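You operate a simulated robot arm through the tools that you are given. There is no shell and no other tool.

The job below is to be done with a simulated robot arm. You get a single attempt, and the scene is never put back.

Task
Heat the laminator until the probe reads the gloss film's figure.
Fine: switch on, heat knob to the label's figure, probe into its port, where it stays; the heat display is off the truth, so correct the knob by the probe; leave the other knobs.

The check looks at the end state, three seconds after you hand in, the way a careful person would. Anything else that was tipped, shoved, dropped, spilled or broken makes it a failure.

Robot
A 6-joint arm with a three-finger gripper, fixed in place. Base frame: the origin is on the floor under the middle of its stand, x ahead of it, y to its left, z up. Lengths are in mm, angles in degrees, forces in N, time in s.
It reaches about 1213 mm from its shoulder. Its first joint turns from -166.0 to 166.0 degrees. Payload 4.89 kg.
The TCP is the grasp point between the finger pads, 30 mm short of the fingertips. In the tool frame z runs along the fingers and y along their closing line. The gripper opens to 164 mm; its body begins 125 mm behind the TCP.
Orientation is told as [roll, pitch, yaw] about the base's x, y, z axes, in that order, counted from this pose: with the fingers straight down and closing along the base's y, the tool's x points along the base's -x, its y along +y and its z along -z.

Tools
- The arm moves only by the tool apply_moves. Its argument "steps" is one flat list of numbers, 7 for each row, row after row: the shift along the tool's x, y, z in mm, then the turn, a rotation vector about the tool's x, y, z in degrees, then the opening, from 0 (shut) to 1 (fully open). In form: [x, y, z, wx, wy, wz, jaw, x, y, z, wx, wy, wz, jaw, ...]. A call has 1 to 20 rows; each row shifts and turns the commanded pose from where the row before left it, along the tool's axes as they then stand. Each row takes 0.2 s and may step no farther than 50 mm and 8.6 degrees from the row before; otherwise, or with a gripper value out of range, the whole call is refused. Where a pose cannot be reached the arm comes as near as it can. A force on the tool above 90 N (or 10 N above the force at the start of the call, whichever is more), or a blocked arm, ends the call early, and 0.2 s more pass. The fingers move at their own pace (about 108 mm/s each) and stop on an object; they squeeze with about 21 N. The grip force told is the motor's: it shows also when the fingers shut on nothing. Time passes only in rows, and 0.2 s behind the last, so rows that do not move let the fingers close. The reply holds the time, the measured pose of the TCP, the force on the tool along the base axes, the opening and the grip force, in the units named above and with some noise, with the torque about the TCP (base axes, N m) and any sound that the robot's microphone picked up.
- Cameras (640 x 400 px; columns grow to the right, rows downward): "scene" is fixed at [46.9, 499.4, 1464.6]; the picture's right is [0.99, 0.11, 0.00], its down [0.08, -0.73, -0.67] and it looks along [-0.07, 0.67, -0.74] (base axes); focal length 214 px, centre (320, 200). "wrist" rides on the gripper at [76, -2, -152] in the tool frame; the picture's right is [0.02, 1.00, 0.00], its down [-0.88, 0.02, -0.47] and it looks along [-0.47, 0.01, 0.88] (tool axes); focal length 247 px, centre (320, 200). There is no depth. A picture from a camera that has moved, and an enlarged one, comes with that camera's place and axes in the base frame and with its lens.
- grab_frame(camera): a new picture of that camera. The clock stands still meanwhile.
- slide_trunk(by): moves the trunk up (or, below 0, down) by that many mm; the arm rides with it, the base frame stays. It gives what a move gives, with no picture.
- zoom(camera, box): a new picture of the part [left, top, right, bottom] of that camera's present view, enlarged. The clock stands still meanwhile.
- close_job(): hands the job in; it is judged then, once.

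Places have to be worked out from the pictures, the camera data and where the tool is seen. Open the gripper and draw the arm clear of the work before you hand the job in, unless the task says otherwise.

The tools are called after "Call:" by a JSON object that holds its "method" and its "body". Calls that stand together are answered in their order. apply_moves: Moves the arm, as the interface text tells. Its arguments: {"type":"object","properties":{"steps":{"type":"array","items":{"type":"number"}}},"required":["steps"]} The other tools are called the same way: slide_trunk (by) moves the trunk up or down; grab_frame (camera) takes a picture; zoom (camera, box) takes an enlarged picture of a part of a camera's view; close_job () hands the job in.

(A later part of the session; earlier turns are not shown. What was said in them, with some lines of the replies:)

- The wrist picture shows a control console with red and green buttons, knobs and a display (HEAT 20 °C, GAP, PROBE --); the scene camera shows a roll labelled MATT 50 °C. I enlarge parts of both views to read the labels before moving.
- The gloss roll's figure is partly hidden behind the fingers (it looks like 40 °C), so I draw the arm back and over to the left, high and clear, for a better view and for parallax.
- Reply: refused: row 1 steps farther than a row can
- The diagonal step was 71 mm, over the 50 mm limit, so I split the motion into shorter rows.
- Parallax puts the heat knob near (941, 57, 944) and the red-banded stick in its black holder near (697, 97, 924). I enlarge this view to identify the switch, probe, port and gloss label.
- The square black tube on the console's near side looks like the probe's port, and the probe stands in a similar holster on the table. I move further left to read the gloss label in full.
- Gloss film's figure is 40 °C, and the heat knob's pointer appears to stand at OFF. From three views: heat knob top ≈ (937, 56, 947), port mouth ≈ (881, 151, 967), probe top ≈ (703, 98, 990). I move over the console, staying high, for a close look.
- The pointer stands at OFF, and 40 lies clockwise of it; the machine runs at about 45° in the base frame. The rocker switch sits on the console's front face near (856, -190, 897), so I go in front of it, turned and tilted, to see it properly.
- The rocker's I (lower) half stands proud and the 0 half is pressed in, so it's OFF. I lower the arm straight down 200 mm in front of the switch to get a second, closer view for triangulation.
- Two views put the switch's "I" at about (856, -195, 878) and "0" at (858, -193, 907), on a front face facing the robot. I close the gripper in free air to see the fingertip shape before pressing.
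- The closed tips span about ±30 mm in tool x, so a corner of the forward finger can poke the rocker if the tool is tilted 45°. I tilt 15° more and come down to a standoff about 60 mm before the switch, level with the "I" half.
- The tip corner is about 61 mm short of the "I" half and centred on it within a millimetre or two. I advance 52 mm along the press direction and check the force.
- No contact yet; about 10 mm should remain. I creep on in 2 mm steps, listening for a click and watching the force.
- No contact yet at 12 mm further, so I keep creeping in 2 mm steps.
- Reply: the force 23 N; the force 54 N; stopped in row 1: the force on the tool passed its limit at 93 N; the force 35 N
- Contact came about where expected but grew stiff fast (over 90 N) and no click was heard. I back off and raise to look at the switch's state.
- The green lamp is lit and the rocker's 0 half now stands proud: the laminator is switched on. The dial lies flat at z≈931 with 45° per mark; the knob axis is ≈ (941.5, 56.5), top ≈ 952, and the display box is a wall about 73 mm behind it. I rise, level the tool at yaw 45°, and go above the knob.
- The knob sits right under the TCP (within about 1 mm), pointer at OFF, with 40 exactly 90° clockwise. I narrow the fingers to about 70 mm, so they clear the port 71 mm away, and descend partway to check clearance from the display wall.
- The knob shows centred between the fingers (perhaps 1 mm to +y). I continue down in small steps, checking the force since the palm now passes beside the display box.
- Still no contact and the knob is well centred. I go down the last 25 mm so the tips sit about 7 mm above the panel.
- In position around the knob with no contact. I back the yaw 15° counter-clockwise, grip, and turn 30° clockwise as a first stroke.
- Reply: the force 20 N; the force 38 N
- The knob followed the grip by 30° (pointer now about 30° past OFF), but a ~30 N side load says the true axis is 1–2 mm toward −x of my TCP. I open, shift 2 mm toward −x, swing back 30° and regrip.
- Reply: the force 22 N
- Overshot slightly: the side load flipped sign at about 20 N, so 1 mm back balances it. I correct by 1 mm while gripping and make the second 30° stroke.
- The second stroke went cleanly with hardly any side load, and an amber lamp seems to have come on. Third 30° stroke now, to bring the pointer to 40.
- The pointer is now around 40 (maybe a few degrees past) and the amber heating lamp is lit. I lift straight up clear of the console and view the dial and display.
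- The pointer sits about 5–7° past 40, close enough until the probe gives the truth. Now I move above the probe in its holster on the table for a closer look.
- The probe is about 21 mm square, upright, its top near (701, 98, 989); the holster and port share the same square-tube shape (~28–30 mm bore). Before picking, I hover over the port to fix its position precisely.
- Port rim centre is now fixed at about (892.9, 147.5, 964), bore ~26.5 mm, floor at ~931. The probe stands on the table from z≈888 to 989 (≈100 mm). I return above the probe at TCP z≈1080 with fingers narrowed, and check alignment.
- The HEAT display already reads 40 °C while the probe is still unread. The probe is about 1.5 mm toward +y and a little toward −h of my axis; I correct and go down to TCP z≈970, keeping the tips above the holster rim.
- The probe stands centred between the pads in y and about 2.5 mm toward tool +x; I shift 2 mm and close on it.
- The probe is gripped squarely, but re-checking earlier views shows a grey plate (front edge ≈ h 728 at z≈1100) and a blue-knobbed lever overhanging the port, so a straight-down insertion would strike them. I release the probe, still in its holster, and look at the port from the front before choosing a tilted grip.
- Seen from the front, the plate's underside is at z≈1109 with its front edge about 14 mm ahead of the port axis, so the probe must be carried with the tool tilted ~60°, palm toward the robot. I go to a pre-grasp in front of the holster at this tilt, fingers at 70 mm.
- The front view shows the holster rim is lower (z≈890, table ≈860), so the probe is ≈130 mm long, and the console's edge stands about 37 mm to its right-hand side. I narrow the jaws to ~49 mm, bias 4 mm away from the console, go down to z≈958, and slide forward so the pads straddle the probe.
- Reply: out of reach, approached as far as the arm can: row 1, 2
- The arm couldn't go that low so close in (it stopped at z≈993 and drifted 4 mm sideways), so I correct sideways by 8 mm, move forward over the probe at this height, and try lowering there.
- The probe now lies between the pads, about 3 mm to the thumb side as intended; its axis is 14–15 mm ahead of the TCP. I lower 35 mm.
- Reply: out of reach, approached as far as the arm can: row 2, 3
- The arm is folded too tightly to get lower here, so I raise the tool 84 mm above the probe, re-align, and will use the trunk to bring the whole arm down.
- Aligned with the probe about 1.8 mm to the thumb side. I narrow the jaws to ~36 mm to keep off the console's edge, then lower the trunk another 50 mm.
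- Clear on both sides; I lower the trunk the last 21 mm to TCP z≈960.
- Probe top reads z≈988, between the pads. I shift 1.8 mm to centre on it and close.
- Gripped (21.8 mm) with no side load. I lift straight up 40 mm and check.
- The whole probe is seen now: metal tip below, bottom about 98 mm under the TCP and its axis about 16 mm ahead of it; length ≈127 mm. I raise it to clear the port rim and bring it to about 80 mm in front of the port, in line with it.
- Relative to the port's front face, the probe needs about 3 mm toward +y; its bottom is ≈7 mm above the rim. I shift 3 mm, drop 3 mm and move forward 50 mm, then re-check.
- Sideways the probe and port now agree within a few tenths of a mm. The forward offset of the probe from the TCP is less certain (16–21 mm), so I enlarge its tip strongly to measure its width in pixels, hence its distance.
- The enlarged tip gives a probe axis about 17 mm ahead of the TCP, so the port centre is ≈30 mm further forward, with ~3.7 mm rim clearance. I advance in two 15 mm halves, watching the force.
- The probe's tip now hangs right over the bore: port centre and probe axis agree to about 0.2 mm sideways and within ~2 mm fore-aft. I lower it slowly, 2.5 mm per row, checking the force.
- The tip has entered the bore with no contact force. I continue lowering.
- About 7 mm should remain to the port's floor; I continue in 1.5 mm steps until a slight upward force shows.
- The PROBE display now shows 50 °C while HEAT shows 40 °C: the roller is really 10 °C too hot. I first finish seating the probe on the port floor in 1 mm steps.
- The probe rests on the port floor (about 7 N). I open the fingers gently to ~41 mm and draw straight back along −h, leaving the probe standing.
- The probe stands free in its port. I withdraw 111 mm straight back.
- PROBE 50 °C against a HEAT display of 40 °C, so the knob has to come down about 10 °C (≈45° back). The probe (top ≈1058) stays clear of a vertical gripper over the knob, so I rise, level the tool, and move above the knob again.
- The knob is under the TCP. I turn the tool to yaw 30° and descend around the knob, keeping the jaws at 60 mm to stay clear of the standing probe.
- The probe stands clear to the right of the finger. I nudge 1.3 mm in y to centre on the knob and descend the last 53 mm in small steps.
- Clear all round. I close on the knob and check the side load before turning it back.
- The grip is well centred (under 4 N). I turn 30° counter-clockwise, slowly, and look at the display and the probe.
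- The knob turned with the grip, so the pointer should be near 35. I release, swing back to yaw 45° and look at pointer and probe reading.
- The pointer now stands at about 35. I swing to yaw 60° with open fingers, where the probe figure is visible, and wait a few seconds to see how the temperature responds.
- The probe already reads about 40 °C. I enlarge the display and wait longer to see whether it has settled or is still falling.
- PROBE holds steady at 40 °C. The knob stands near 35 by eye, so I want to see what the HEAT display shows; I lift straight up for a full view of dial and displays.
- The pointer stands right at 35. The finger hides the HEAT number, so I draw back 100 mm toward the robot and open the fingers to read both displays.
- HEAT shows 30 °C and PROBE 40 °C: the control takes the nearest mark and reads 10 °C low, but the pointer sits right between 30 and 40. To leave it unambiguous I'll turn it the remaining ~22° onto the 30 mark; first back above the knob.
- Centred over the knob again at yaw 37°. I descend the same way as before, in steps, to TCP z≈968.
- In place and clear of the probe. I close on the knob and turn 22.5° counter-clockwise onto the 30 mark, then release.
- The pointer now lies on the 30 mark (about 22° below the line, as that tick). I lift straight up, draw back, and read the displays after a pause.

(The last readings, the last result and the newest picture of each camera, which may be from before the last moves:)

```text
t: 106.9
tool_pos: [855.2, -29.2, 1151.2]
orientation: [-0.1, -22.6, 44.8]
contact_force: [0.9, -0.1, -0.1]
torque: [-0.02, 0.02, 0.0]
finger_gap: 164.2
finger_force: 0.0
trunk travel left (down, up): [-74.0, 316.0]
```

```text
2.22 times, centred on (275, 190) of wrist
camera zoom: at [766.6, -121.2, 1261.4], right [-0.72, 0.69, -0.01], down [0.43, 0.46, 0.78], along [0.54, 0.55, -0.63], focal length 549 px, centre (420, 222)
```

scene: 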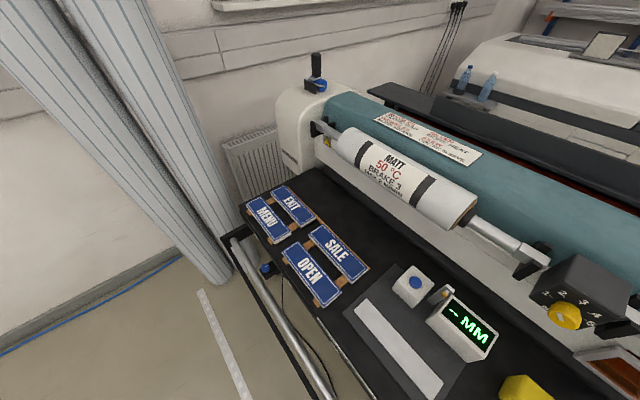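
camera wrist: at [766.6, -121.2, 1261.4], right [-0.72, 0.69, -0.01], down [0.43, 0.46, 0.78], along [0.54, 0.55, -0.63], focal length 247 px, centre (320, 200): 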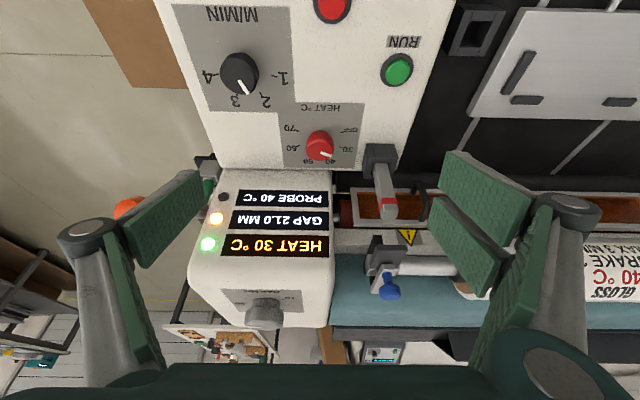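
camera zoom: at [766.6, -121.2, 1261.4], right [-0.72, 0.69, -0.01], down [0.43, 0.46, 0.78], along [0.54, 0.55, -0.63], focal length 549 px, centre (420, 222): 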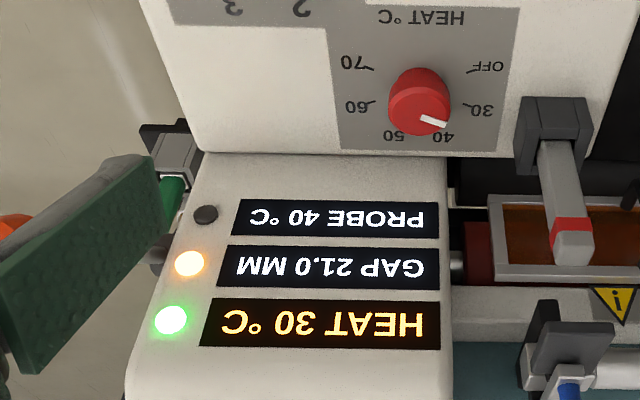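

HEAT 30 °C, PROBE 40 °C — the gloss figure — with the pointer on 30 and the probe standing in its port. I level the tool, draw the open gripper well clear, wait a few seconds and check once more.

Call:
{"method": "apply_moves", "body": {"steps": [0, 0, 0, 0, 7.5, 0, 1, 0, 0, 0, 0, 7.5, 0, 1, 0, 0, 0, 0, 7.5, 0, 1, 40, 0, -20, 0, 0, 0, 1, 40, 0, -20, 0, 0, 0, 1, 40, 0, -20, 0, 0, 0, 1, 40, 0, -20, 0, 0, 0, 1, 40, 0, -20, 0, 0, 0, 1, 0, 0, 0, 0, 0, 0, 1, 0, 0, 0, 0, 0, 0, 1, 0, 0, 0, 0, 0, 0, 1, 0, 0, 0, 0, 0, 0, 1, 0, 0, 0, 0, 0, 0, 1, 0, 0, 0, 0, 0, 0, 1, 0, 0, 0, 0, 0, 0, 1, 0, 0, 0, 0, 0, 0, 1, 0, 0, 0, 0, 0, 0, 1, 0, 0, 0, 0, 0, 0, 1]}}

Call:
{"method": "grab_frame", "body": {"camera": "wrist"}}

Call:
{"method": "zoom", "body": {"camera": "wrist", "box": [200, 180, 420, 360]}}

Call:
{"method": "grab_frame", "body": {"camera": "scene"}}

```text
t: 110.7
tool_pos: [715.2, -169.7, 1249.2]
orientation: [0.0, -0.1, 44.8]
contact_force: [-0.2, 0.5, 0.3]
torque: [0.0, 0.02, -0.03]
finger_gap: 164.1
finger_force: 0.0
trunk travel left (down, up): [-74.0, 316.0]
```

```text
taken
camera wrist: at [662.5, -225.1, 1401.8], right [-0.72, 0.69, 0.0], down [0.61, 0.63, 0.47], along [0.33, 0.34, -0.88], focal length 247 px, centre (320, 200)
```

wrist: 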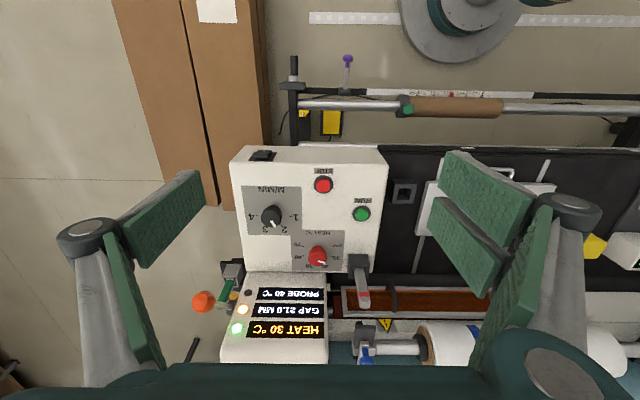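

```text
2.22 times, centred on (310, 270) of wrist
camera zoom: at [662.5, -225.1, 1401.8], right [-0.72, 0.69, 0.0], down [0.61, 0.63, 0.47], along [0.33, 0.34, -0.88], focal length 549 px, centre (342, 44)
```

zoom: 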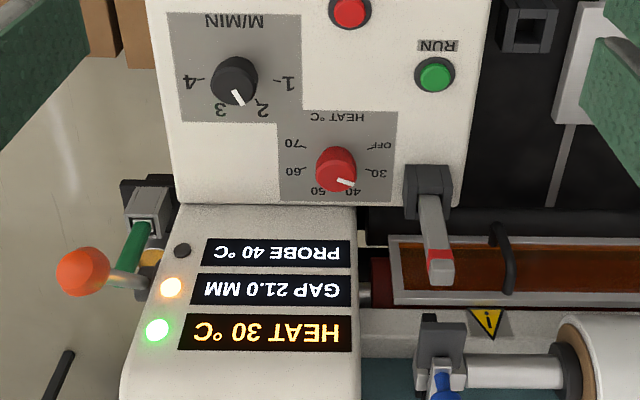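

```text
taken
```

scene: 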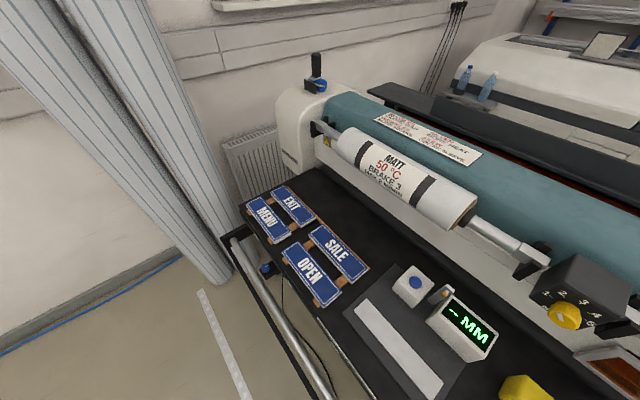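

The readings have settled at PROBE 40 °C, the gloss figure, with HEAT at 30 °C. The switch is on, the probe stands in its port, the other knobs haven't been touched, and the open gripper is well clear. I hand the job in.

Call:
{"method": "close_job", "body": {}}

```text
The job is handed in.
```

The laminator is on and the probe reads 40 °C, the gloss film's figure. It held there for the last several seconds before I handed the job in.

- **Switch:** the rocker on the front of the console is pressed to I, and the green lamp is lit.
- **Heat knob:** with the knob at about 40, the heat display showed 40 °C but the probe showed 50 °C. I turned the knob back to the 30 mark. The display now shows 30 °C while the probe reads 40 °C.
- **Probe:** it stands in its port on the console and rests on the port's floor.
- **Everything else:** I left the other knobs alone. In the last pictures nothing else looked moved, and the gripper was open and well clear.

Pressing the switch took more than 90 N, so the arm stopped that move early. The switch still flipped, and I saw no damage to it afterwards.
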